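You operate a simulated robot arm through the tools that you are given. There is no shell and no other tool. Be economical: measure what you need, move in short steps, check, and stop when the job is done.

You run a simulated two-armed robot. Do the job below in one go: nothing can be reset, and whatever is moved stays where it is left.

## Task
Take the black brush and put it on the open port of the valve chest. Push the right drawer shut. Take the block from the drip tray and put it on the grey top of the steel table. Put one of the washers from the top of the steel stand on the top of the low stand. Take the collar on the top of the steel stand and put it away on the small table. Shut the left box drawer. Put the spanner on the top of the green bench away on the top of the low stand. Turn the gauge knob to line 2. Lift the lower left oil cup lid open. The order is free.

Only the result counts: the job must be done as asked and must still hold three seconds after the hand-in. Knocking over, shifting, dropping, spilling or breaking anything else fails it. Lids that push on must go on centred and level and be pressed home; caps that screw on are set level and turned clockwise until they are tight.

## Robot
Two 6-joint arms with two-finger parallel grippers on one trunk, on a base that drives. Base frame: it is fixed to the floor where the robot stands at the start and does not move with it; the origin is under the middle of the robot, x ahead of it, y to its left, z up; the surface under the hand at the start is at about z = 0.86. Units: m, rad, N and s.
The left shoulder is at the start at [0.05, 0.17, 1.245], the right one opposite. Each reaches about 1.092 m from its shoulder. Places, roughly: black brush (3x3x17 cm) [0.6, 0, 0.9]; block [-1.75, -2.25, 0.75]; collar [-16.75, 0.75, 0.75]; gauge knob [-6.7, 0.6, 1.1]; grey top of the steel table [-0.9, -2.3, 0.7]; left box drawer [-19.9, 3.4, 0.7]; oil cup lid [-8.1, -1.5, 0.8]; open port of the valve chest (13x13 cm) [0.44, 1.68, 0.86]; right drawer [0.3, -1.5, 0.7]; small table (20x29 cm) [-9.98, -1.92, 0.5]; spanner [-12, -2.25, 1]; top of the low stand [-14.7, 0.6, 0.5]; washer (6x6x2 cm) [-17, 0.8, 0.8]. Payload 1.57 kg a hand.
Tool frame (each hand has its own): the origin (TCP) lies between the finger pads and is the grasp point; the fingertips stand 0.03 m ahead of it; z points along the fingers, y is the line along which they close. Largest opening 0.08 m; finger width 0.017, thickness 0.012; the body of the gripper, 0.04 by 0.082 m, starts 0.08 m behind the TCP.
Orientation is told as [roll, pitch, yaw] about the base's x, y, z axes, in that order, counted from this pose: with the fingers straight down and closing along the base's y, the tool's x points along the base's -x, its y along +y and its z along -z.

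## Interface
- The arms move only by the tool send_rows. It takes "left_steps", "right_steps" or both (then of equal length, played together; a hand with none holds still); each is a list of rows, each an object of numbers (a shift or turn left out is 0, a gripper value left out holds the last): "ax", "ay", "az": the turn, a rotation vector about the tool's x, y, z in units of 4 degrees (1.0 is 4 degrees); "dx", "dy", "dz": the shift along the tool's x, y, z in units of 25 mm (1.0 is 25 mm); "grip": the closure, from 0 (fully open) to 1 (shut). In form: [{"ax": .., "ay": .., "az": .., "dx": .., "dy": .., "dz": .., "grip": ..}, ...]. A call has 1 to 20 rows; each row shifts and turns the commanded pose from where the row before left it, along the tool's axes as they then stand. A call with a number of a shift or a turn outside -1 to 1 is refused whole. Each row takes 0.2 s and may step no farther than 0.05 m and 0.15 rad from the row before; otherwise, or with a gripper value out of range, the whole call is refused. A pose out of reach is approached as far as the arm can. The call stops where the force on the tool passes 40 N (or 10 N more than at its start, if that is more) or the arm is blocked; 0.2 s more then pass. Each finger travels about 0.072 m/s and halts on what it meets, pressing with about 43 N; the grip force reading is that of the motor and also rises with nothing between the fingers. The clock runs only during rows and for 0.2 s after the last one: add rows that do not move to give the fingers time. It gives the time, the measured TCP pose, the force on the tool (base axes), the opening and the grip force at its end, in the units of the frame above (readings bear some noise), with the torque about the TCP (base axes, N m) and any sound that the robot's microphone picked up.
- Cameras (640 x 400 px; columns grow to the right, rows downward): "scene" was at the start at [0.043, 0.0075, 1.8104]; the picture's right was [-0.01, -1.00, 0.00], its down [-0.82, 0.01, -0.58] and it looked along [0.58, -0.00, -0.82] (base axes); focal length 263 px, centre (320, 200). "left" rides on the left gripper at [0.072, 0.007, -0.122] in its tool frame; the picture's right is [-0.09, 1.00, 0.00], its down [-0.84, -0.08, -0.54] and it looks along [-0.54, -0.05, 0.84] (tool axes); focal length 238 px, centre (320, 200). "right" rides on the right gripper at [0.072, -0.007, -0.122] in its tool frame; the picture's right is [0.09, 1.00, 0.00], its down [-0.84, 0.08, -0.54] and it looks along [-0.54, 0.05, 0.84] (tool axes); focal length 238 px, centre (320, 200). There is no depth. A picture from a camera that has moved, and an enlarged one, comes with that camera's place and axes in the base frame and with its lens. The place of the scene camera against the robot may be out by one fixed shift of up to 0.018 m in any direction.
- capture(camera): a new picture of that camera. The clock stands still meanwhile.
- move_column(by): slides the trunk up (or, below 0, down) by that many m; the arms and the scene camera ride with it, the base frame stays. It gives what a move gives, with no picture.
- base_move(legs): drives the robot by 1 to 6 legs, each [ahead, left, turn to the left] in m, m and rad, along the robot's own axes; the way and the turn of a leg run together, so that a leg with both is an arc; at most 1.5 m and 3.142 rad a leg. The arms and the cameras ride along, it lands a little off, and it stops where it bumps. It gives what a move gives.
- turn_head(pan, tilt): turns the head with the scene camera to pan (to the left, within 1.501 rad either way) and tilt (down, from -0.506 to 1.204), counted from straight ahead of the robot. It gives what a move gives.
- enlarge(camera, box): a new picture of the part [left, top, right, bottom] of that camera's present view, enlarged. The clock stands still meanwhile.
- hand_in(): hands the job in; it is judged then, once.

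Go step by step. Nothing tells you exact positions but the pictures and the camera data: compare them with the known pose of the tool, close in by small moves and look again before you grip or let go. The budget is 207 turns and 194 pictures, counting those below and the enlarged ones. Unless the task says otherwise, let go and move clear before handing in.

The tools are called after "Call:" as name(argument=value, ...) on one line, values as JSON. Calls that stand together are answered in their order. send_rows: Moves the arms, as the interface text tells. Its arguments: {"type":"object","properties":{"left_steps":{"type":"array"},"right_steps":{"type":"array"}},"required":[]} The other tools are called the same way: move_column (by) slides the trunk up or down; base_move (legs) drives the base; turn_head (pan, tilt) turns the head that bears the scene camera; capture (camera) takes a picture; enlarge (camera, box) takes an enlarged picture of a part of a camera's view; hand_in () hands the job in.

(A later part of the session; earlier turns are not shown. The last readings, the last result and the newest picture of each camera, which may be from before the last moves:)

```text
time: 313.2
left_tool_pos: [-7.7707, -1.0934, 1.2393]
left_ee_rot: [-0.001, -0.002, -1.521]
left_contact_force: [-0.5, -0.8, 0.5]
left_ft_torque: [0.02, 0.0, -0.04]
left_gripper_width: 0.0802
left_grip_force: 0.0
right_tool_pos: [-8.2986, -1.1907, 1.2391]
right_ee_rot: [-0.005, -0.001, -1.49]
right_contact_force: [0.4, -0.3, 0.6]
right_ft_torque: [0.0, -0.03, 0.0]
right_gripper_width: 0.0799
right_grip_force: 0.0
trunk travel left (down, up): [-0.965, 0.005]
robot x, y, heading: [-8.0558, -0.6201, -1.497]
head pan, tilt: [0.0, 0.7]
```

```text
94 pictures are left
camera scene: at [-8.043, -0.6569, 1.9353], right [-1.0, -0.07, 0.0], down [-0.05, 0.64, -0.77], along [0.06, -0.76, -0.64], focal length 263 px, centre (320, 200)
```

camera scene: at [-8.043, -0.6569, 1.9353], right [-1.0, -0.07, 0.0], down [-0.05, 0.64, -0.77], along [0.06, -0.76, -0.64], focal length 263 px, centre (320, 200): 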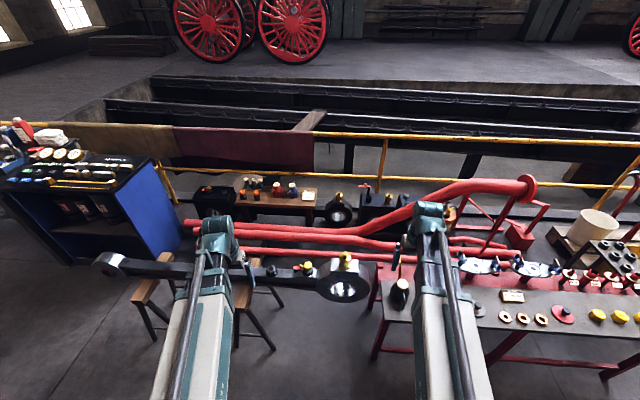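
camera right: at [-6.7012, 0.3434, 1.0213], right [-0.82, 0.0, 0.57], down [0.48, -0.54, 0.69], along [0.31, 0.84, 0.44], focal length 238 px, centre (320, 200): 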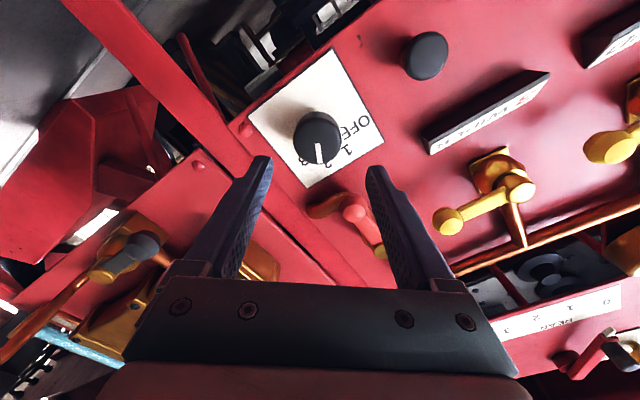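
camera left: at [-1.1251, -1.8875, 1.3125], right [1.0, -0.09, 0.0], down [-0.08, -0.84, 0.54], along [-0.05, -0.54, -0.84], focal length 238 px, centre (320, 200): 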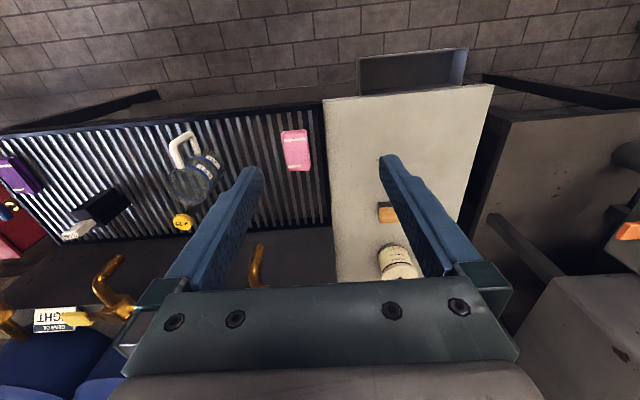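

Call:
enlarge(camera="scene", box=[240, 220, 400, 320])

Call:
capture(camera="right")

Call:
capture(camera="left")

```text
4.00 times, centred on (320, 270) of scene
camera zoom: at [-8.043, -0.6569, 1.9353], right [-1.0, -0.07, 0.0], down [-0.05, 0.64, -0.77], along [0.06, -0.76, -0.64], focal length 1052 px, centre (320, -80)
```

zoom: 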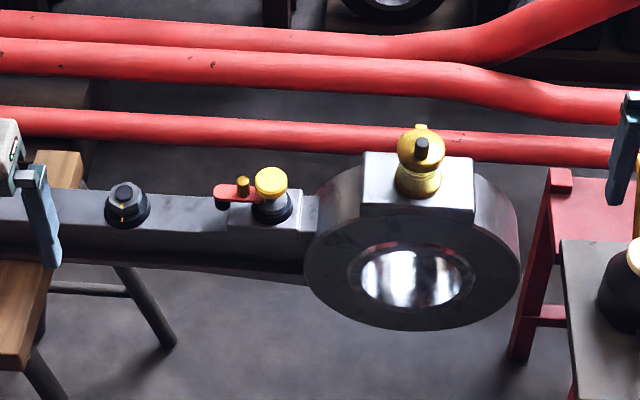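

```text
92 pictures are left
camera right: at [-8.309, -1.1193, 1.3629], right [0.99, 0.17, 0.0], down [0.14, -0.83, 0.54], along [0.09, -0.53, -0.84], focal length 238 px, centre (320, 200)
```

right: 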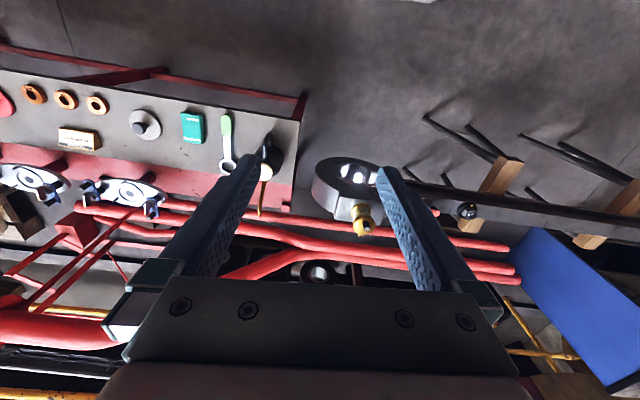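

```text
91 pictures are left
camera left: at [-7.7677, -1.0212, 1.3605], right [1.0, -0.04, 0.0], down [-0.03, -0.84, 0.54], along [-0.02, -0.54, -0.84], focal length 238 px, centre (320, 200)
```

left: 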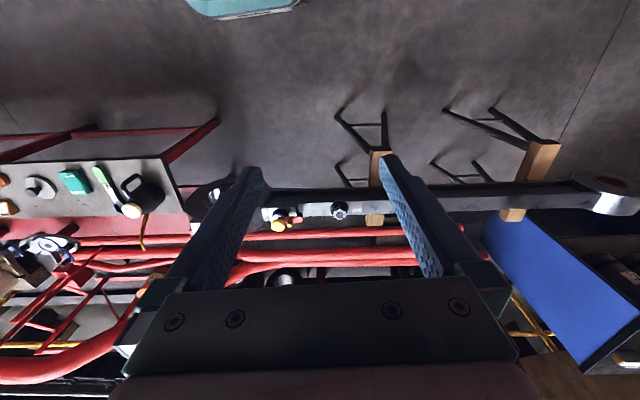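

Call:
enlarge(camera="scene", box=[290, 240, 380, 296])

Call:
enlarge(camera="scene", box=[380, 180, 640, 340])

Call:
enlarge(camera="scene", box=[180, 160, 420, 240])

```text
7.11 times, centred on (335, 268) of scene
camera zoom: at [-8.043, -0.6569, 1.9353], right [-1.0, -0.07, 0.0], down [-0.05, 0.64, -0.77], along [0.06, -0.76, -0.64], focal length 1870 px, centre (213, -284)
```

zoom: 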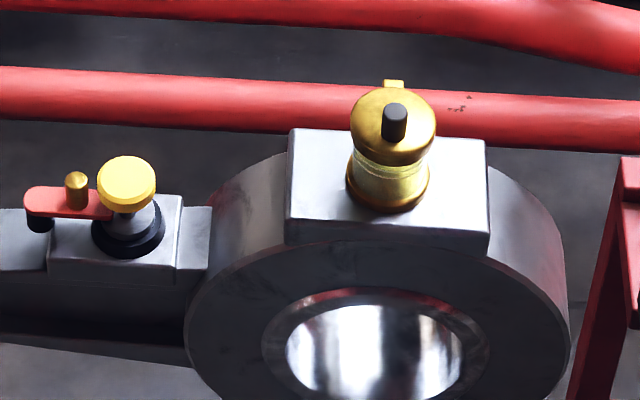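

```text
2.46 times, centred on (510, 260) of scene
camera zoom: at [-8.043, -0.6569, 1.9353], right [-1.0, -0.07, 0.0], down [-0.05, 0.64, -0.77], along [0.06, -0.76, -0.64], focal length 647 px, centre (-148, 52)
```

zoom: 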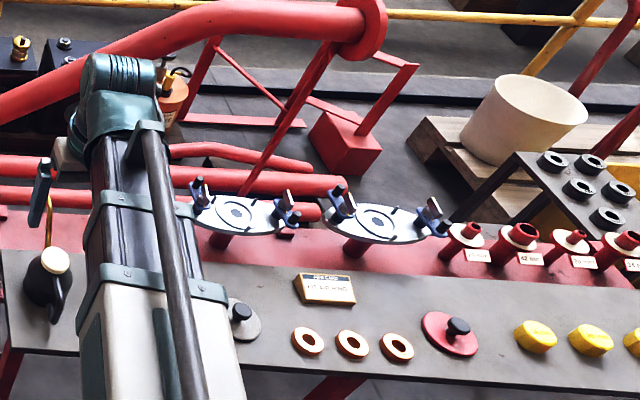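

```text
2.67 times, centred on (300, 200) of scene
camera zoom: at [-8.043, -0.6569, 1.9353], right [-1.0, -0.07, 0.0], down [-0.05, 0.64, -0.77], along [0.06, -0.76, -0.64], focal length 701 px, centre (373, 200)
```

zoom: 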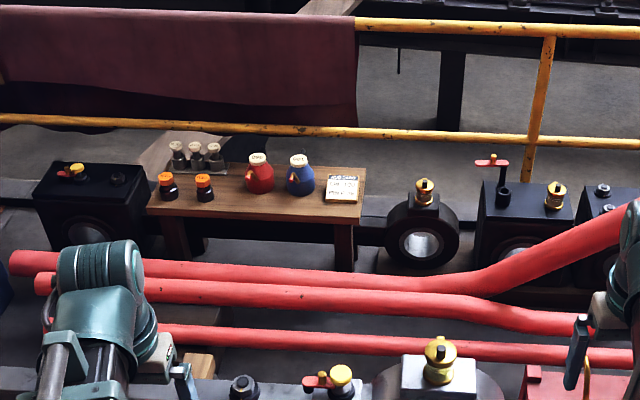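

The target is the brass cup on the big end at about (-8.107, -1.53, 0.79), with a black-knobbed lid hinged at the back. I'll square up and come closer.

Call:
base_move(legs=[[0.2, 0, -0.074]])

Call:
capture(camera="right")

Call:
turn_head(pan=0, tilt=0.85)

Call:
enlarge(camera="scene", box=[270, 190, 410, 280])

```text
time: 314.8
left_tool_pos: [-7.7949, -1.3115, 1.2398]
left_ee_rot: [0.001, 0.0, -1.588]
left_contact_force: [-0.8, -0.7, 0.2]
left_ft_torque: [0.07, 0.02, 0.0]
left_gripper_width: 0.0797
left_grip_force: 0.1
right_tool_pos: [-8.327, -1.371, 1.2395]
right_ee_rot: [-0.001, 0.003, -1.563]
right_contact_force: [0.2, 0.0, -0.8]
right_ft_torque: [0.06, -0.02, -0.03]
right_gripper_width: 0.0804
right_grip_force: 0.0
trunk travel left (down, up): [-0.965, 0.005]
robot x, y, heading: [-8.0496, -0.8218, -1.563]
head pan, tilt: [0.0, 0.7]
```

```text
87 pictures are left
camera right: at [-8.3346, -1.2997, 1.3624], right [0.99, 0.1, 0.0], down [0.09, -0.84, 0.54], along [0.05, -0.54, -0.84], focal length 238 px, centre (320, 200)
```

right: 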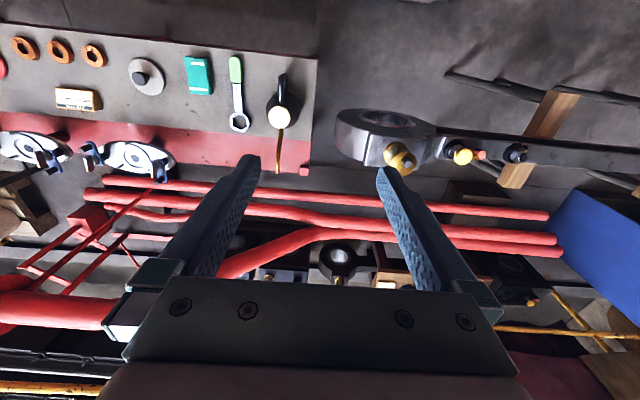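

```text
time: 315.4
left_tool_pos: [-7.795, -1.3101, 1.2404]
left_ee_rot: [-0.002, -0.001, -1.588]
left_contact_force: [-0.3, -0.4, 0.6]
left_ft_torque: [-0.01, 0.0, 0.0]
left_gripper_width: 0.0801
left_grip_force: 0.1
right_tool_pos: [-8.3287, -1.3698, 1.2391]
right_ee_rot: [-0.002, 0.0, -1.561]
right_contact_force: [-0.2, 0.2, 0.4]
right_ft_torque: [0.01, 0.02, 0.02]
right_gripper_width: 0.08
right_grip_force: 0.2
trunk travel left (down, up): [-0.965, 0.005]
robot x, y, heading: [-8.0489, -0.8189, -1.564]
head pan, tilt: [0.0, 0.85]
```

```text
4.44 times, centred on (340, 235) of scene
camera zoom: at [-8.0379, -0.8472, 1.923], right [-1.0, -0.01, 0.0], down [0.0, 0.75, -0.66], along [0.0, -0.66, -0.75], focal length 1169 px, centre (231, 44)
```

zoom: 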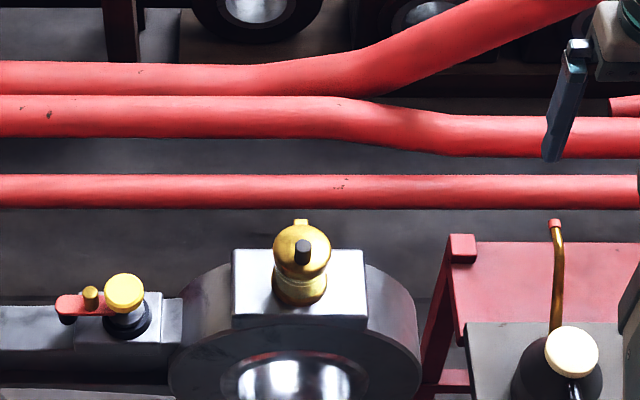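

Call:
send_rows(right_steps=[{"dy": 0.9, "dx": -0.45}, {"dy": 0.9, "dx": -0.45}, {"dy": 0.9, "dx": -0.45}, {"dy": 0.9, "dx": -0.45}, {"dy": 0.9, "dx": -0.45}, {"dy": 0.9, "dx": -0.45}, {"dy": 0.9, "dx": -0.45}, {"dy": 0.9, "dx": -0.45}, {"dy": 0.9, "dx": -0.45}, {"dy": 0.7, "dx": -0.45}, {}])

Call:
move_column(by=-0.25)

Call:
capture(camera="right")

Call:
enlarge(camera="scene", box=[270, 150, 410, 240])

```text
time: 317.9
left_tool_pos: [-7.795, -1.3112, 1.2397]
left_ee_rot: [-0.002, -0.003, -1.589]
left_contact_force: [0.1, 0.8, 0.2]
left_ft_torque: [0.02, 0.0, 0.01]
left_gripper_width: 0.08
left_grip_force: 0.2
right_tool_pos: [-8.1072, -1.4812, 1.2408]
right_ee_rot: [-0.001, 0.002, -1.562]
right_contact_force: [0.7, -0.2, 1.4]
right_ft_torque: [0.0, 0.0, -0.03]
right_gripper_width: 0.0801
right_grip_force: 0.0
trunk travel left (down, up): [-0.965, 0.005]
robot x, y, heading: [-8.0504, -0.8176, -1.565]
head pan, tilt: [0.0, 0.85]
```

```text
time: 320.4
left_tool_pos: [-7.7961, -1.3116, 0.991]
left_ee_rot: [-0.001, -0.003, -1.589]
left_contact_force: [-0.2, -0.5, 0.9]
left_ft_torque: [-0.01, 0.03, 0.0]
left_gripper_width: 0.0798
left_grip_force: 0.2
right_tool_pos: [-8.1073, -1.4818, 0.9894]
right_ee_rot: [-0.003, 0.001, -1.561]
right_contact_force: [-0.3, 1.2, -0.3]
right_ft_torque: [0.01, 0.02, -0.01]
right_gripper_width: 0.0798
right_grip_force: 0.0
trunk travel left (down, up): [-0.715, 0.255]
robot x, y, heading: [-8.0512, -0.8176, -1.566]
head pan, tilt: [0.0, 0.85]
```

```text
85 pictures are left
camera right: at [-8.1138, -1.4098, 1.113], right [0.99, 0.1, 0.0], down [0.09, -0.84, 0.54], along [0.05, -0.54, -0.84], focal length 238 px, centre (320, 200)
```

right: 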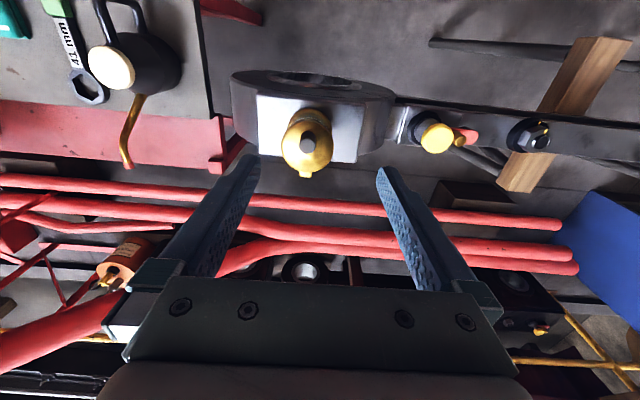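

```text
4.44 times, centred on (340, 195) of scene
camera zoom: at [-8.0379, -0.8477, 1.673], right [-1.0, -0.01, 0.0], down [0.0, 0.75, -0.66], along [0.0, -0.66, -0.75], focal length 1169 px, centre (231, 222)
```

zoom: 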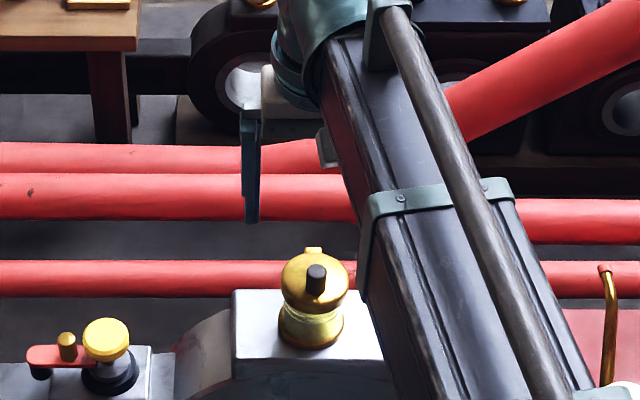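

The knob is at (-8.118, -1.4905, 0.883), with the hinge about 4.5 cm behind it. I'll align, lower around the knob and grip it.

Call:
send_rows(right_steps=[{"dy": -0.43, "dx": -0.35}, {}])

Call:
move_column(by=-0.07)

Call:
capture(camera="right")

```text
time: 321.0
left_tool_pos: [-7.7957, -1.3103, 0.9901]
left_ee_rot: [0.0, -0.001, -1.589]
left_contact_force: [-0.2, -0.9, -0.3]
left_ft_torque: [0.0, -0.01, -0.03]
left_gripper_width: 0.0798
left_grip_force: 0.1
right_tool_pos: [-8.1182, -1.4903, 0.9884]
right_ee_rot: [-0.004, 0.0, -1.561]
right_contact_force: [0.1, 0.6, 0.0]
right_ft_torque: [0.01, 0.03, -0.01]
right_gripper_width: 0.08
right_grip_force: 0.1
trunk travel left (down, up): [-0.715, 0.255]
robot x, y, heading: [-8.0471, -0.814, -1.561]
head pan, tilt: [0.0, 0.85]
```

```text
time: 322.1
left_tool_pos: [-7.7942, -1.3112, 0.9196]
left_ee_rot: [0.0, -0.003, -1.589]
left_contact_force: [-0.1, -0.8, 0.0]
left_ft_torque: [-0.02, -0.02, -0.02]
left_gripper_width: 0.08
left_grip_force: 0.0
right_tool_pos: [-8.1183, -1.4903, 0.9192]
right_ee_rot: [-0.004, -0.001, -1.563]
right_contact_force: [-1.1, 0.1, 0.6]
right_ft_torque: [0.02, 0.02, 0.02]
right_gripper_width: 0.0801
right_grip_force: 0.1
trunk travel left (down, up): [-0.645, 0.325]
robot x, y, heading: [-8.0515, -0.8176, -1.562]
head pan, tilt: [0.0, 0.85]
```

```text
83 pictures are left
camera right: at [-8.1249, -1.418, 1.043], right [0.99, 0.1, 0.0], down [0.09, -0.84, 0.54], along [0.05, -0.54, -0.84], focal length 238 px, centre (320, 200)
```

right: 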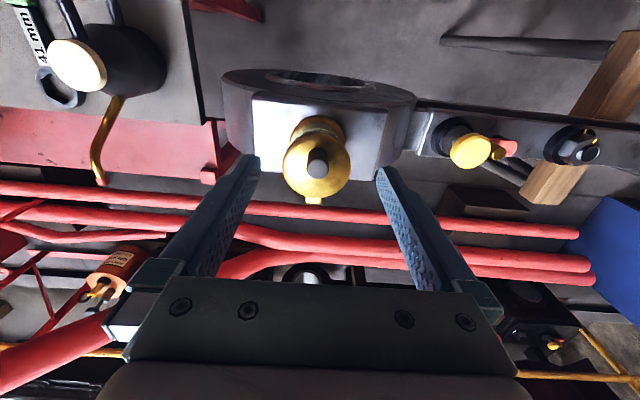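

Call:
move_column(by=-0.028)

Call:
send_rows(right_steps=[{"grip": 0.6}, {"grip": 1}, {"grip": 1}, {"grip": 1}, {"grip": 1}])

Call:
capture(camera="right")

```text
time: 322.8
left_tool_pos: [-7.7955, -1.3108, 0.8916]
left_ee_rot: [0.002, -0.001, -1.589]
left_contact_force: [0.6, 0.3, 0.0]
left_ft_torque: [-0.02, 0.0, -0.01]
left_gripper_width: 0.0802
left_grip_force: 0.0
right_tool_pos: [-8.119, -1.4896, 0.8912]
right_ee_rot: [-0.003, -0.001, -1.563]
right_contact_force: [1.2, 0.1, 0.4]
right_ft_torque: [-0.01, -0.01, 0.0]
right_gripper_width: 0.0799
right_grip_force: 0.2
trunk travel left (down, up): [-0.617, 0.353]
robot x, y, heading: [-8.0446, -0.8177, -1.562]
head pan, tilt: [0.0, 0.85]
```

```text
time: 324.0
left_tool_pos: [-7.7959, -1.3107, 0.8915]
left_ee_rot: [-0.001, -0.001, -1.59]
left_contact_force: [0.8, 0.9, 0.2]
left_ft_torque: [0.04, 0.01, 0.01]
left_gripper_width: 0.0799
left_grip_force: 0.0
right_tool_pos: [-8.1185, -1.4897, 0.8919]
right_ee_rot: [-0.004, -0.001, -1.561]
right_contact_force: [-6.2, 0.9, 0.2]
right_ft_torque: [-0.04, 0.2, -0.05]
right_gripper_width: 0.0172
right_grip_force: 32.1
trunk travel left (down, up): [-0.617, 0.353]
robot x, y, heading: [-8.052, -0.8184, -1.562]
head pan, tilt: [0.0, 0.85]
```

```text
82 pictures are left
camera right: at [-8.1258, -1.4181, 1.0149], right [0.99, 0.1, 0.0], down [0.09, -0.84, 0.54], along [0.05, -0.54, -0.84], focal length 238 px, centre (320, 200)
```

right: 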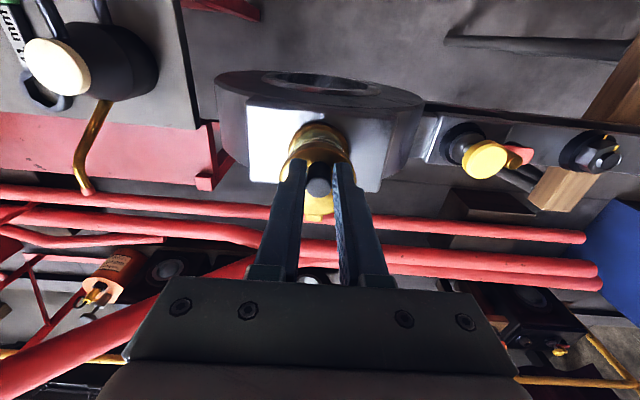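

The knob is gripped. I'll begin the opening arc in small up/forward steps.

Call:
move_column(by=0.009)

Call:
send_rows(right_steps=[{"dx": -0.34}, {}])

Call:
move_column(by=0.007)

Call:
send_rows(right_steps=[{"dx": -0.4}, {}])

Call:
capture(camera="right")

```text
time: 324.6
left_tool_pos: [-7.7967, -1.3114, 0.9002]
left_ee_rot: [0.0, 0.0, -1.589]
left_contact_force: [0.4, 0.4, -0.3]
left_ft_torque: [0.02, -0.06, -0.02]
left_gripper_width: 0.0801
left_grip_force: 0.1
right_tool_pos: [-8.119, -1.4918, 0.9001]
right_ee_rot: [-0.002, -0.002, -1.562]
right_contact_force: [-8.5, -6.5, -6.6]
right_ft_torque: [-0.04, 0.23, -0.05]
right_gripper_width: 0.0173
right_grip_force: 31.7
trunk travel left (down, up): [-0.626, 0.344]
robot x, y, heading: [-8.0494, -0.8187, -1.566]
head pan, tilt: [0.0, 0.85]
```

```text
time: 325.2
left_tool_pos: [-7.7957, -1.3091, 0.9019]
left_ee_rot: [-0.001, -0.004, -1.589]
left_contact_force: [0.2, -0.8, 0.2]
left_ft_torque: [0.05, -0.01, 0.0]
left_gripper_width: 0.0801
left_grip_force: 0.1
right_tool_pos: [-8.1201, -1.4923, 0.9021]
right_ee_rot: [-0.003, 0.007, -1.563]
right_contact_force: [-9.3, 25.1, -1.6]
right_ft_torque: [1.59, 0.21, -0.1]
right_gripper_width: 0.017
right_grip_force: 31.9
trunk travel left (down, up): [-0.626, 0.344]
robot x, y, heading: [-8.0524, -0.8162, -1.57]
head pan, tilt: [0.0, 0.85]
```

```text
time: 325.8
left_tool_pos: [-7.7962, -1.311, 0.9074]
left_ee_rot: [0.0, 0.0, -1.588]
left_contact_force: [-0.8, 0.6, 0.1]
left_ft_torque: [-0.01, 0.0, -0.02]
left_gripper_width: 0.0798
left_grip_force: 0.2
right_tool_pos: [-8.1192, -1.4984, 0.9084]
right_ee_rot: [-0.004, 0.001, -1.562]
right_contact_force: [-10.4, 7.8, -6.9]
right_ft_torque: [0.81, 0.17, -0.12]
right_gripper_width: 0.0174
right_grip_force: 31.7
trunk travel left (down, up): [-0.633, 0.337]
robot x, y, heading: [-8.0481, -0.817, -1.563]
head pan, tilt: [0.0, 0.85]
```

```text
time: 326.4
left_tool_pos: [-7.7964, -1.3087, 0.9091]
left_ee_rot: [0.0, -0.004, -1.586]
left_contact_force: [0.0, 1.3, -0.5]
left_ft_torque: [0.0, 0.0, 0.0]
left_gripper_width: 0.0798
left_grip_force: 0.0
right_tool_pos: [-8.1192, -1.5036, 0.9095]
right_ee_rot: [-0.004, 0.005, -1.563]
right_contact_force: [-9.6, 22.8, 12.9]
right_ft_torque: [1.01, 0.19, -0.1]
right_gripper_width: 0.0173
right_grip_force: 32.5
trunk travel left (down, up): [-0.633, 0.337]
robot x, y, heading: [-8.0474, -0.8168, -1.559]
head pan, tilt: [0.0, 0.85]
```

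```text
81 pictures are left
camera right: at [-8.1259, -1.4325, 1.0332], right [0.99, 0.1, 0.0], down [0.09, -0.84, 0.54], along [0.05, -0.54, -0.84], focal length 238 px, centre (320, 200)
```

right: 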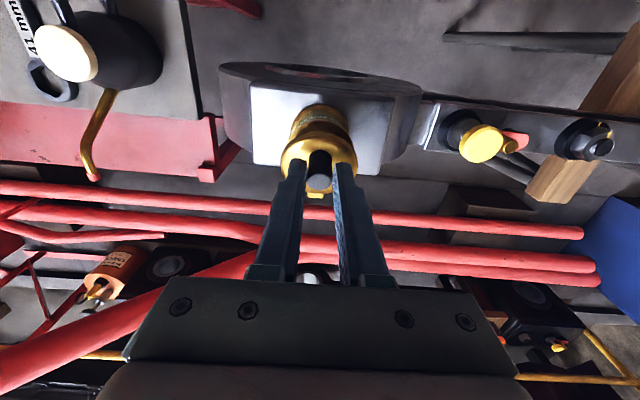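

Call:
enlarge(camera="right", box=[240, 80, 400, 220])

Call:
enlarge(camera="scene", box=[290, 150, 380, 220])

```text
2.86 times, centred on (320, 150) of right
camera zoom: at [-8.1259, -1.4325, 1.0332], right [0.99, 0.1, 0.0], down [0.09, -0.84, 0.54], along [0.05, -0.54, -0.84], focal length 681 px, centre (320, 343)
```

zoom: 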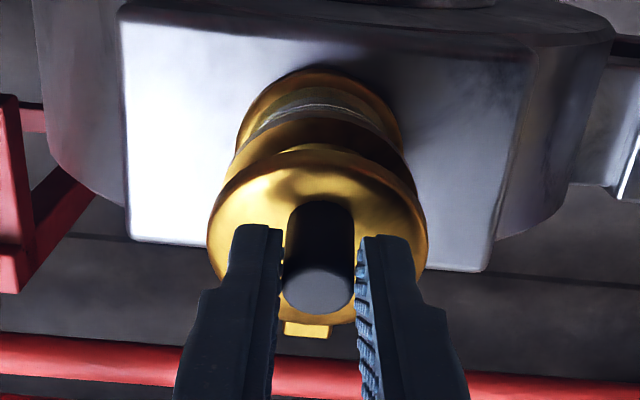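

```text
5.71 times, centred on (335, 185) of scene
camera zoom: at [-8.0388, -0.844, 1.5913], right [-1.0, -0.01, 0.0], down [0.0, 0.75, -0.66], along [0.0, -0.66, -0.75], focal length 1503 px, centre (234, 286)
```

zoom: 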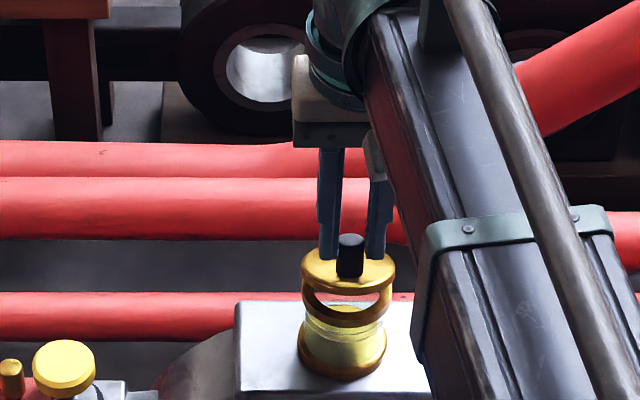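

The lid is opening, about 25° so far. I'll continue along the arc.

Call:
move_column(by=0.006)

Call:
send_rows(right_steps=[{"dx": -0.36}, {}])

Call:
move_column(by=0.005)

Call:
send_rows(right_steps=[{"dx": -0.44}, {}])

Call:
move_column(by=0.003)

Call:
send_rows(right_steps=[{"dx": -0.46}, {}])

Call:
enlarge(camera="scene", box=[290, 150, 380, 220])

```text
time: 326.9
left_tool_pos: [-7.7967, -1.3108, 0.9141]
left_ee_rot: [-0.001, 0.0, -1.589]
left_contact_force: [0.0, -0.1, 0.9]
left_ft_torque: [-0.01, 0.01, 0.0]
left_gripper_width: 0.0801
left_grip_force: 0.1
right_tool_pos: [-8.1198, -1.509, 0.9128]
right_ee_rot: [-0.002, 0.0, -1.562]
right_contact_force: [-9.1, 7.9, -11.5]
right_ft_torque: [0.88, 0.2, -0.04]
right_gripper_width: 0.0173
right_grip_force: 32.6
trunk travel left (down, up): [-0.639, 0.331]
robot x, y, heading: [-8.0481, -0.8229, -1.564]
head pan, tilt: [0.0, 0.85]
```

```text
time: 327.5
left_tool_pos: [-7.7956, -1.3098, 0.9151]
left_ee_rot: [0.0, -0.004, -1.589]
left_contact_force: [-0.4, 0.0, 1.1]
left_ft_torque: [0.01, -0.03, -0.01]
left_gripper_width: 0.0801
left_grip_force: 0.0
right_tool_pos: [-8.1192, -1.5152, 0.9151]
right_ee_rot: [-0.002, 0.005, -1.563]
right_contact_force: [-10.9, 20.5, 9.0]
right_ft_torque: [1.14, 0.22, -0.07]
right_gripper_width: 0.0173
right_grip_force: 32.3
trunk travel left (down, up): [-0.639, 0.331]
robot x, y, heading: [-8.0519, -0.8195, -1.567]
head pan, tilt: [0.0, 0.85]
```

```text
time: 328.1
left_tool_pos: [-7.796, -1.3109, 0.9186]
left_ee_rot: [0.001, -0.001, -1.587]
left_contact_force: [-0.2, 0.0, 1.1]
left_ft_torque: [-0.02, 0.0, 0.0]
left_gripper_width: 0.0799
left_grip_force: 0.1
right_tool_pos: [-8.1193, -1.5193, 0.9188]
right_ee_rot: [-0.003, 0.001, -1.562]
right_contact_force: [-11.9, 6.3, -12.7]
right_ft_torque: [0.84, 0.24, -0.04]
right_gripper_width: 0.0169
right_grip_force: 32.3
trunk travel left (down, up): [-0.644, 0.326]
robot x, y, heading: [-8.0483, -0.8195, -1.565]
head pan, tilt: [0.0, 0.85]
```

```text
time: 328.7
left_tool_pos: [-7.7947, -1.3094, 0.919]
left_ee_rot: [0.001, -0.004, -1.589]
left_contact_force: [0.2, 0.2, 0.3]
left_ft_torque: [-0.01, 0.01, 0.0]
left_gripper_width: 0.08
left_grip_force: 0.1
right_tool_pos: [-8.1194, -1.5251, 0.9203]
right_ee_rot: [-0.003, 0.004, -1.562]
right_contact_force: [-13.3, 18.3, 9.4]
right_ft_torque: [1.21, 0.31, -0.02]
right_gripper_width: 0.0171
right_grip_force: 31.9
trunk travel left (down, up): [-0.644, 0.326]
robot x, y, heading: [-8.0455, -0.8215, -1.565]
head pan, tilt: [0.0, 0.85]
```

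```text
time: 329.2
left_tool_pos: [-7.7972, -1.311, 0.921]
left_ee_rot: [0.001, -0.001, -1.588]
left_contact_force: [-0.3, 0.5, -0.1]
left_ft_torque: [0.0, 0.0, 0.01]
left_gripper_width: 0.0801
left_grip_force: 0.0
right_tool_pos: [-8.1189, -1.5281, 0.9219]
right_ee_rot: [-0.001, 0.003, -1.561]
right_contact_force: [-13.6, 12.0, -9.7]
right_ft_torque: [1.05, 0.28, 0.0]
right_gripper_width: 0.017
right_grip_force: 32.5
trunk travel left (down, up): [-0.647, 0.323]
robot x, y, heading: [-8.049, -0.816, -1.563]
head pan, tilt: [0.0, 0.85]
```

```text
time: 329.8
left_tool_pos: [-7.7963, -1.31, 0.9235]
left_ee_rot: [0.0, -0.003, -1.588]
left_contact_force: [0.2, -1.0, -0.7]
left_ft_torque: [0.0, 0.0, 0.0]
left_gripper_width: 0.0803
left_grip_force: 0.1
right_tool_pos: [-8.1194, -1.5373, 0.9232]
right_ee_rot: [-0.001, 0.003, -1.562]
right_contact_force: [-11.9, 15.7, 10.0]
right_ft_torque: [1.2, 0.31, -0.03]
right_gripper_width: 0.0172
right_grip_force: 32.0
trunk travel left (down, up): [-0.647, 0.323]
robot x, y, heading: [-8.0496, -0.8151, -1.562]
head pan, tilt: [0.0, 0.85]
```

```text
5.71 times, centred on (335, 185) of scene
camera zoom: at [-8.0391, -0.8451, 1.6053], right [-1.0, -0.01, 0.0], down [0.0, 0.75, -0.66], along [0.0, -0.66, -0.75], focal length 1503 px, centre (234, 286)
```

zoom: 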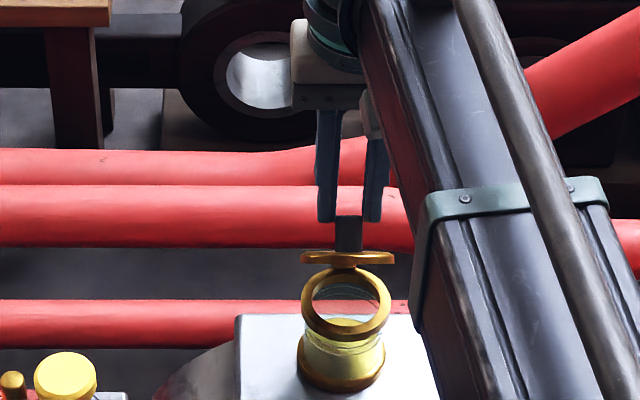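

About 50° open. I'll continue over the top.

Call:
send_rows(right_steps=[{"dx": -0.46}, {}])

Call:
move_column(by=-0.003)

Call:
send_rows(right_steps=[{"dx": -0.46}, {}])

Call:
move_column(by=-0.005)

Call:
send_rows(right_steps=[{"dx": -0.44}, {}])

Call:
enlarge(camera="scene", box=[290, 150, 380, 220])

Call:
enlarge(camera="right", box=[240, 80, 400, 220])

```text
time: 330.4
left_tool_pos: [-7.7953, -1.3092, 0.9232]
left_ee_rot: [0.0, -0.004, -1.589]
left_contact_force: [-0.2, -0.2, -0.3]
left_ft_torque: [-0.02, 0.04, 0.0]
left_gripper_width: 0.08
left_grip_force: 0.1
right_tool_pos: [-8.1195, -1.5502, 0.9221]
right_ee_rot: [-0.001, 0.002, -1.562]
right_contact_force: [-9.3, 13.3, 7.7]
right_ft_torque: [1.09, 0.27, 0.02]
right_gripper_width: 0.0169
right_grip_force: 32.0
trunk travel left (down, up): [-0.647, 0.323]
robot x, y, heading: [-8.0526, -0.8142, -1.568]
head pan, tilt: [0.0, 0.85]
```

```text
time: 330.9
left_tool_pos: [-7.7945, -1.3098, 0.9198]
left_ee_rot: [0.001, -0.002, -1.589]
left_contact_force: [-0.2, -0.9, 0.4]
left_ft_torque: [-0.02, 0.01, 0.01]
left_gripper_width: 0.0803
left_grip_force: 0.0
right_tool_pos: [-8.1193, -1.5496, 0.9197]
right_ee_rot: [-0.002, -0.003, -1.561]
right_contact_force: [-8.7, 2.1, 25.6]
right_ft_torque: [0.33, 0.27, 0.08]
right_gripper_width: 0.0173
right_grip_force: 32.6
trunk travel left (down, up): [-0.644, 0.326]
robot x, y, heading: [-8.0496, -0.8162, -1.561]
head pan, tilt: [0.0, 0.85]
```

```text
time: 331.5
left_tool_pos: [-7.795, -1.3107, 0.9191]
left_ee_rot: [-0.001, -0.001, -1.588]
left_contact_force: [0.1, 0.4, 0.8]
left_ft_torque: [-0.01, 0.02, 0.0]
left_gripper_width: 0.0799
left_grip_force: 0.1
right_tool_pos: [-8.1185, -1.5643, 0.9183]
right_ee_rot: [0.0, 0.0, -1.559]
right_contact_force: [-0.3, 1.1, 0.2]
right_ft_torque: [0.02, 0.01, -0.02]
right_gripper_width: 0.0
right_grip_force: 21.4
trunk travel left (down, up): [-0.644, 0.326]
robot x, y, heading: [-8.0482, -0.8192, -1.564]
head pan, tilt: [0.0, 0.85]
```

```text
time: 332.1
left_tool_pos: [-7.7948, -1.3104, 0.9145]
left_ee_rot: [0.0, -0.002, -1.589]
left_contact_force: [0.0, 0.0, 0.5]
left_ft_torque: [0.02, 0.01, 0.07]
left_gripper_width: 0.0798
left_grip_force: 0.1
right_tool_pos: [-8.1174, -1.5624, 0.9137]
right_ee_rot: [-0.003, 0.0, -1.561]
right_contact_force: [0.5, 0.5, -0.3]
right_ft_torque: [-0.02, 0.0, 0.04]
right_gripper_width: 0.0
right_grip_force: 21.3
trunk travel left (down, up): [-0.639, 0.331]
robot x, y, heading: [-8.0466, -0.8172, -1.562]
head pan, tilt: [0.0, 0.85]
```

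```text
time: 332.6
left_tool_pos: [-7.7952, -1.3104, 0.9129]
left_ee_rot: [0.001, -0.002, -1.588]
left_contact_force: [-0.1, -0.1, -0.5]
left_ft_torque: [0.01, -0.01, 0.0]
left_gripper_width: 0.0802
left_grip_force: 0.0
right_tool_pos: [-8.1181, -1.5727, 0.9142]
right_ee_rot: [-0.004, 0.001, -1.562]
right_contact_force: [0.1, -0.5, -0.3]
right_ft_torque: [0.0, 0.03, -0.03]
right_gripper_width: 0.0
right_grip_force: 21.1
trunk travel left (down, up): [-0.639, 0.331]
robot x, y, heading: [-8.0482, -0.8215, -1.565]
head pan, tilt: [0.0, 0.85]
```

```text
5.71 times, centred on (335, 185) of scene
camera zoom: at [-8.0379, -0.8478, 1.597], right [-1.0, -0.01, 0.0], down [0.0, 0.75, -0.66], along [0.0, -0.66, -0.75], focal length 1503 px, centre (234, 286)
```

zoom: 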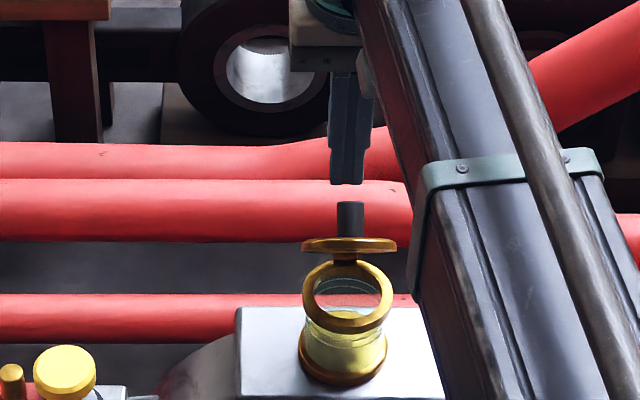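

```text
2.86 times, centred on (320, 150) of right
camera zoom: at [-8.1249, -1.5014, 1.0369], right [0.99, 0.1, 0.0], down [0.09, -0.84, 0.54], along [0.05, -0.54, -0.84], focal length 681 px, centre (320, 343)
```

zoom: 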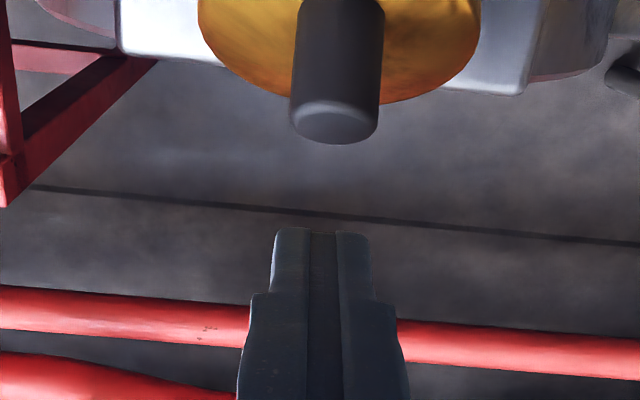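

The grip slipped off but the lid stays at about 60° by itself. I'll push it the rest of the way from the front with closed fingers.

Call:
move_column(by=0.08)

Call:
send_rows(right_steps=[{"dx": 0.9}, {"dx": 0.9}, {"dx": 0.9}, {"dx": 0.9}, {"dx": 0.9}, {"dx": 0.8}, {}])

Call:
move_column(by=-0.09)

Call:
capture(camera="right")

Call:
enlarge(camera="scene", box=[290, 150, 380, 220])

```text
time: 333.8
left_tool_pos: [-7.7951, -1.3111, 0.9937]
left_ee_rot: [0.0, -0.002, -1.589]
left_contact_force: [-0.1, 0.3, 0.3]
left_ft_torque: [0.02, 0.0, 0.0]
left_gripper_width: 0.08
left_grip_force: 0.1
right_tool_pos: [-8.1177, -1.5735, 0.9935]
right_ee_rot: [-0.005, 0.001, -1.562]
right_contact_force: [0.0, -1.0, 0.1]
right_ft_torque: [0.02, -0.01, -0.02]
right_gripper_width: 0.0001
right_grip_force: 21.6
trunk travel left (down, up): [-0.719, 0.251]
robot x, y, heading: [-8.0475, -0.8188, -1.567]
head pan, tilt: [0.0, 0.85]
```

```text
time: 335.4
left_tool_pos: [-7.7947, -1.3108, 0.9931]
left_ee_rot: [-0.001, -0.001, -1.589]
left_contact_force: [-0.2, 0.0, 0.1]
left_ft_torque: [-0.05, -0.01, -0.05]
left_gripper_width: 0.0798
left_grip_force: 0.1
right_tool_pos: [-8.1196, -1.4413, 0.9935]
right_ee_rot: [-0.002, -0.001, -1.563]
right_contact_force: [1.0, -0.3, -0.3]
right_ft_torque: [0.01, -0.01, -0.02]
right_gripper_width: 0.0001
right_grip_force: 21.3
trunk travel left (down, up): [-0.719, 0.251]
robot x, y, heading: [-8.0471, -0.8189, -1.56]
head pan, tilt: [0.0, 0.85]
```

```text
time: 336.7
left_tool_pos: [-7.7963, -1.3106, 0.9029]
left_ee_rot: [0.001, -0.003, -1.588]
left_contact_force: [-0.2, -0.1, 0.5]
left_ft_torque: [0.04, 0.01, 0.05]
left_gripper_width: 0.08
left_grip_force: 0.1
right_tool_pos: [-8.1189, -1.4414, 0.9036]
right_ee_rot: [-0.002, -0.001, -1.561]
right_contact_force: [-0.4, -0.6, -0.9]
right_ft_torque: [0.02, 0.01, -0.01]
right_gripper_width: 0.0003
right_grip_force: 21.3
trunk travel left (down, up): [-0.629, 0.341]
robot x, y, heading: [-8.0508, -0.8205, -1.564]
head pan, tilt: [0.0, 0.85]
```

```text
75 pictures are left
camera right: at [-8.1263, -1.3696, 1.027], right [0.99, 0.1, 0.0], down [0.09, -0.84, 0.54], along [0.05, -0.54, -0.84], focal length 238 px, centre (320, 200)
```

right: 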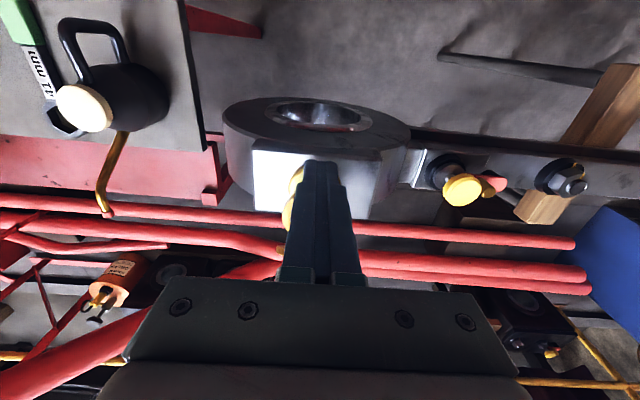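

```text
5.71 times, centred on (335, 185) of scene
camera zoom: at [-8.0379, -0.8476, 1.587], right [-1.0, -0.01, 0.0], down [0.0, 0.75, -0.66], along [0.0, -0.66, -0.75], focal length 1503 px, centre (234, 286)
```

zoom: 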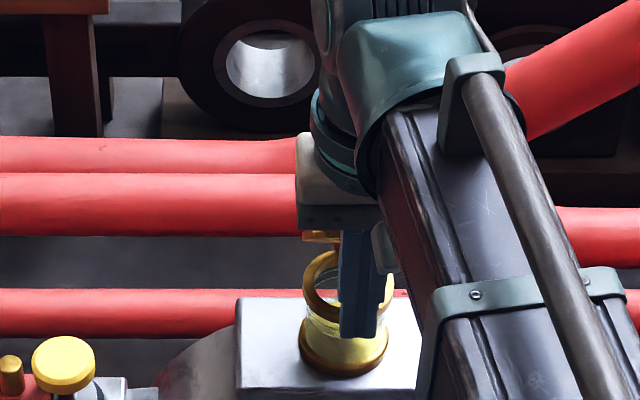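

Fingers are in front of the lid's underside. Now I push forward gently.

Call:
send_rows(right_steps=[{"dx": -0.4}, {"dx": -0.4}, {"dx": -0.4}, {"dx": -0.4}, {"dx": -0.4}, {"dx": -0.4}, {"dx": -0.4}, {"dx": -0.4}, {"dx": -0.4}, {"dx": -0.4}, {"dx": -0.4}, {}])

Call:
enlarge(camera="scene", box=[290, 150, 380, 220])

```text
time: 339.3
left_tool_pos: [-7.794, -1.3095, 0.9052]
left_ee_rot: [-0.001, -0.003, -1.589]
left_contact_force: [0.2, 0.0, -0.4]
left_ft_torque: [-0.02, -0.03, -0.03]
left_gripper_width: 0.0799
left_grip_force: 0.1
right_tool_pos: [-8.1182, -1.5444, 0.9041]
right_ee_rot: [-0.004, 0.008, -1.562]
right_contact_force: [0.2, 30.8, -4.0]
right_ft_torque: [0.96, -0.03, -0.07]
right_gripper_width: 0.0
right_grip_force: 21.1
trunk travel left (down, up): [-0.629, 0.341]
robot x, y, heading: [-8.0498, -0.8206, -1.568]
head pan, tilt: [0.0, 0.85]
```

```text
5.71 times, centred on (335, 185) of scene
camera zoom: at [-8.038, -0.8445, 1.587], right [-1.0, -0.01, 0.0], down [0.0, 0.75, -0.66], along [0.0, -0.66, -0.75], focal length 1503 px, centre (234, 286)
```

zoom: 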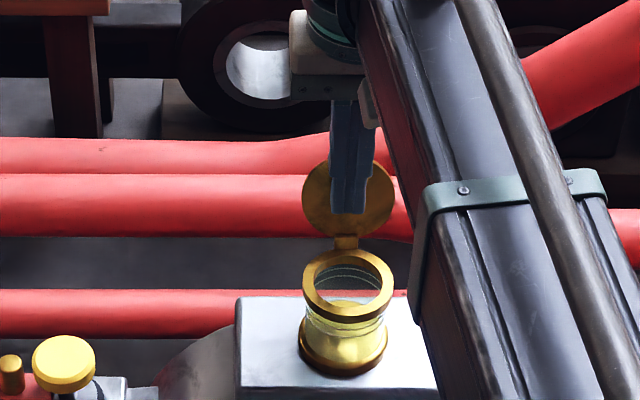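

The lid is fully open against its stop. I'll back off, raise, and confirm.

Call:
send_rows(right_steps=[{"dx": 0.6}, {"dx": 0.6}, {"dx": 0.6}, {}])

Call:
move_column(by=0.34)

Call:
enlarge(camera="scene", box=[270, 170, 410, 260])

Call:
turn_head(pan=-1.45, tilt=0.3)

Call:
capture(camera="scene")

```text
time: 340.3
left_tool_pos: [-7.7955, -1.3118, 0.9039]
left_ee_rot: [0.0, -0.002, -1.589]
left_contact_force: [0.1, -0.4, 0.5]
left_ft_torque: [-0.02, -0.03, -0.03]
left_gripper_width: 0.08
left_grip_force: 0.1
right_tool_pos: [-8.1205, -1.5065, 0.9034]
right_ee_rot: [-0.002, 0.0, -1.563]
right_contact_force: [0.3, -0.4, -0.3]
right_ft_torque: [0.02, 0.01, -0.01]
right_gripper_width: 0.0
right_grip_force: 21.0
trunk travel left (down, up): [-0.629, 0.341]
robot x, y, heading: [-8.0507, -0.8172, -1.564]
head pan, tilt: [0.0, 0.85]
```

```text
time: 343.6
left_tool_pos: [-7.7954, -1.311, 1.2442]
left_ee_rot: [0.0, -0.001, -1.589]
left_contact_force: [-0.1, -0.3, -0.6]
left_ft_torque: [0.0, 0.02, 0.03]
left_gripper_width: 0.0801
left_grip_force: 0.0
right_tool_pos: [-8.1194, -1.5066, 1.2447]
right_ee_rot: [-0.003, 0.0, -1.562]
right_contact_force: [-0.4, 0.8, -0.2]
right_ft_torque: [0.0, -0.02, 0.0]
right_gripper_width: 0.0
right_grip_force: 21.3
trunk travel left (down, up): [-0.969, 0.001]
robot x, y, heading: [-8.0492, -0.8166, -1.565]
head pan, tilt: [0.0, 0.85]
```

```text
4.44 times, centred on (340, 215) of scene
camera zoom: at [-8.0379, -0.8479, 1.9269], right [-1.0, -0.01, 0.0], down [0.0, 0.75, -0.66], along [0.0, -0.66, -0.75], focal length 1169 px, centre (231, 133)
```

zoom: 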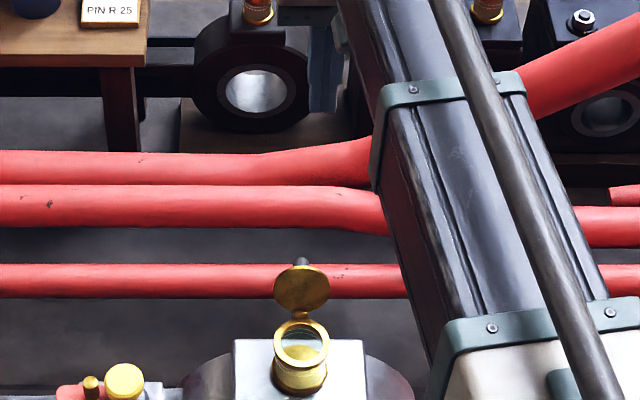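

```text
time: 345.2
left_tool_pos: [-7.7954, -1.3114, 1.2431]
left_ee_rot: [-0.001, 0.0, -1.588]
left_contact_force: [-0.5, 0.3, 0.7]
left_ft_torque: [0.0, -0.02, -0.01]
left_gripper_width: 0.0801
left_grip_force: 0.1
right_tool_pos: [-8.1179, -1.5068, 1.243]
right_ee_rot: [-0.003, 0.0, -1.562]
right_contact_force: [0.4, -0.7, -0.2]
right_ft_torque: [0.04, 0.0, -0.01]
right_gripper_width: 0.0
right_grip_force: 20.6
trunk travel left (down, up): [-0.969, 0.001]
robot x, y, heading: [-8.0493, -0.8204, -1.565]
head pan, tilt: [-1.45, 0.3]
```

```text
71 pictures are left
camera scene: at [-8.131, -0.7815, 1.9753], right [-0.13, 0.99, 0.0], down [0.29, 0.04, -0.96], along [-0.95, -0.12, -0.3], focal length 263 px, centre (320, 200)
```

scene: 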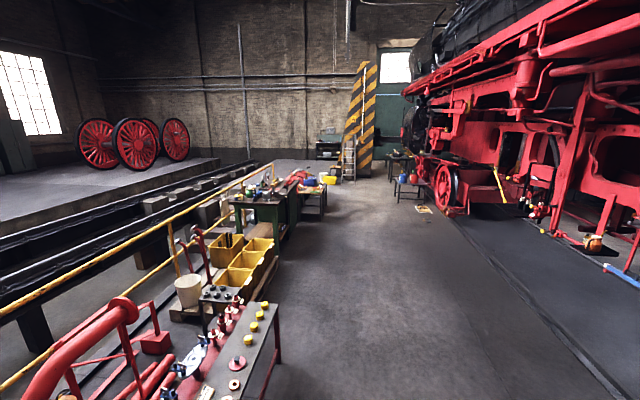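

The lid stays open. Next is the spanner on the green bench near x=-12. I'll back off and drive sideways to x≈-11.9.

Call:
base_move(legs=[[-0.3, 0, 0], [0, -1.3, 0], [0, -1.3, 0], [0, -1.3, 0]])

Call:
turn_head(pan=0, tilt=0.65)

Call:
capture(camera="scene")

```text
time: 365.5
left_tool_pos: [-11.6489, -1.1257, 1.2437]
left_ee_rot: [0.0, 0.0, -1.545]
left_contact_force: [-0.7, -0.2, -0.9]
left_ft_torque: [0.02, -0.04, 0.01]
left_gripper_width: 0.0801
left_grip_force: 0.0
right_tool_pos: [-11.964, -1.3344, 1.2431]
right_ee_rot: [-0.002, -0.001, -1.518]
right_contact_force: [-0.6, 0.1, 0.3]
right_ft_torque: [-0.03, -0.01, 0.01]
right_gripper_width: 0.0
right_grip_force: 21.3
trunk travel left (down, up): [-0.969, 0.001]
robot x, y, heading: [-11.9221, -0.6463, -1.526]
head pan, tilt: [-1.45, 0.3]
```

```text
time: 367.1
left_tool_pos: [-11.6477, -1.1234, 1.2436]
left_ee_rot: [0.002, -0.002, -1.544]
left_contact_force: [0.4, 0.6, 0.7]
left_ft_torque: [0.0, -0.02, 0.02]
left_gripper_width: 0.0797
left_grip_force: 0.0
right_tool_pos: [-11.9622, -1.3344, 1.243]
right_ee_rot: [-0.004, 0.001, -1.517]
right_contact_force: [-0.7, 0.7, 0.0]
right_ft_torque: [0.01, -0.02, -0.04]
right_gripper_width: 0.0
right_grip_force: 21.4
trunk travel left (down, up): [-0.969, 0.001]
robot x, y, heading: [-11.922, -0.6441, -1.521]
head pan, tilt: [0.0, 0.649]
```

```text
70 pictures are left
camera scene: at [-11.9091, -0.6819, 1.9436], right [-1.0, -0.05, 0.0], down [-0.03, 0.6, -0.8], along [0.04, -0.8, -0.6], focal length 263 px, centre (320, 200)
```

scene: 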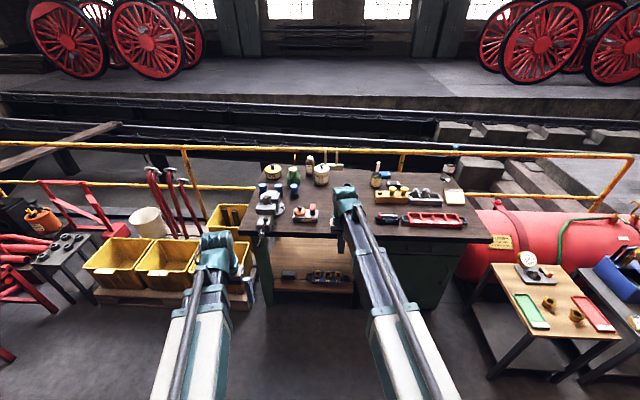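

Call:
enlarge(camera="scene", box=[240, 145, 500, 245])

Call:
turn_head(pan=0.9, tilt=0.6)

Call:
capture(camera="scene")

```text
2.46 times, centred on (370, 195) of scene
camera zoom: at [-11.9091, -0.6819, 1.9436], right [-1.0, -0.05, 0.0], down [-0.03, 0.6, -0.8], along [0.04, -0.8, -0.6], focal length 647 px, centre (197, 212)
```

zoom: 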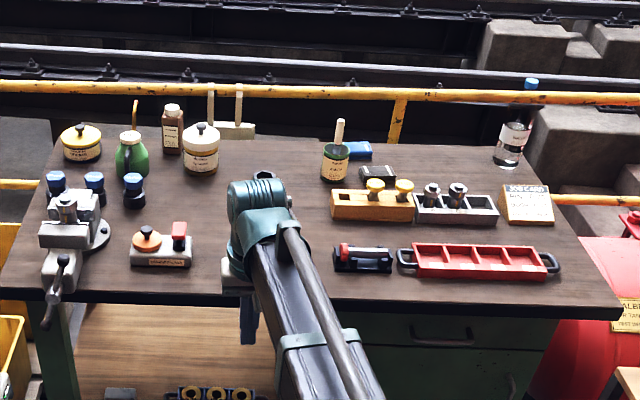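

```text
time: 368.3
left_tool_pos: [-11.6465, -1.1256, 1.2425]
left_ee_rot: [0.001, -0.001, -1.547]
left_contact_force: [0.6, 0.1, -0.1]
left_ft_torque: [0.02, -0.04, -0.01]
left_gripper_width: 0.0798
left_grip_force: 0.0
right_tool_pos: [-11.963, -1.3345, 1.2441]
right_ee_rot: [-0.003, 0.0, -1.519]
right_contact_force: [0.0, 0.4, 0.7]
right_ft_torque: [-0.02, -0.01, -0.01]
right_gripper_width: 0.0
right_grip_force: 21.2
trunk travel left (down, up): [-0.969, 0.001]
robot x, y, heading: [-11.9191, -0.646, -1.527]
head pan, tilt: [0.901, 0.6]
```

```text
68 pictures are left
camera scene: at [-11.8415, -0.6467, 1.9479], right [-0.58, -0.81, 0.0], down [-0.46, 0.33, -0.83], along [0.67, -0.48, -0.57], focal length 263 px, centre (320, 200)
```

scene: 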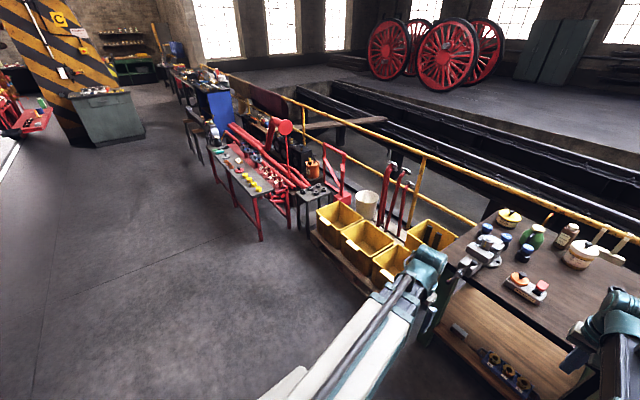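

Call:
capture(camera="right")

```text
67 pictures are left
camera right: at [-11.9724, -1.263, 1.3669], right [0.99, 0.14, 0.0], down [0.12, -0.83, 0.54], along [0.08, -0.54, -0.84], focal length 238 px, centre (320, 200)
```

right: 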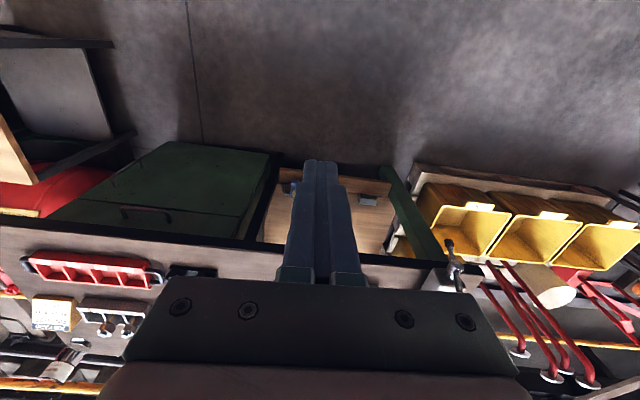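

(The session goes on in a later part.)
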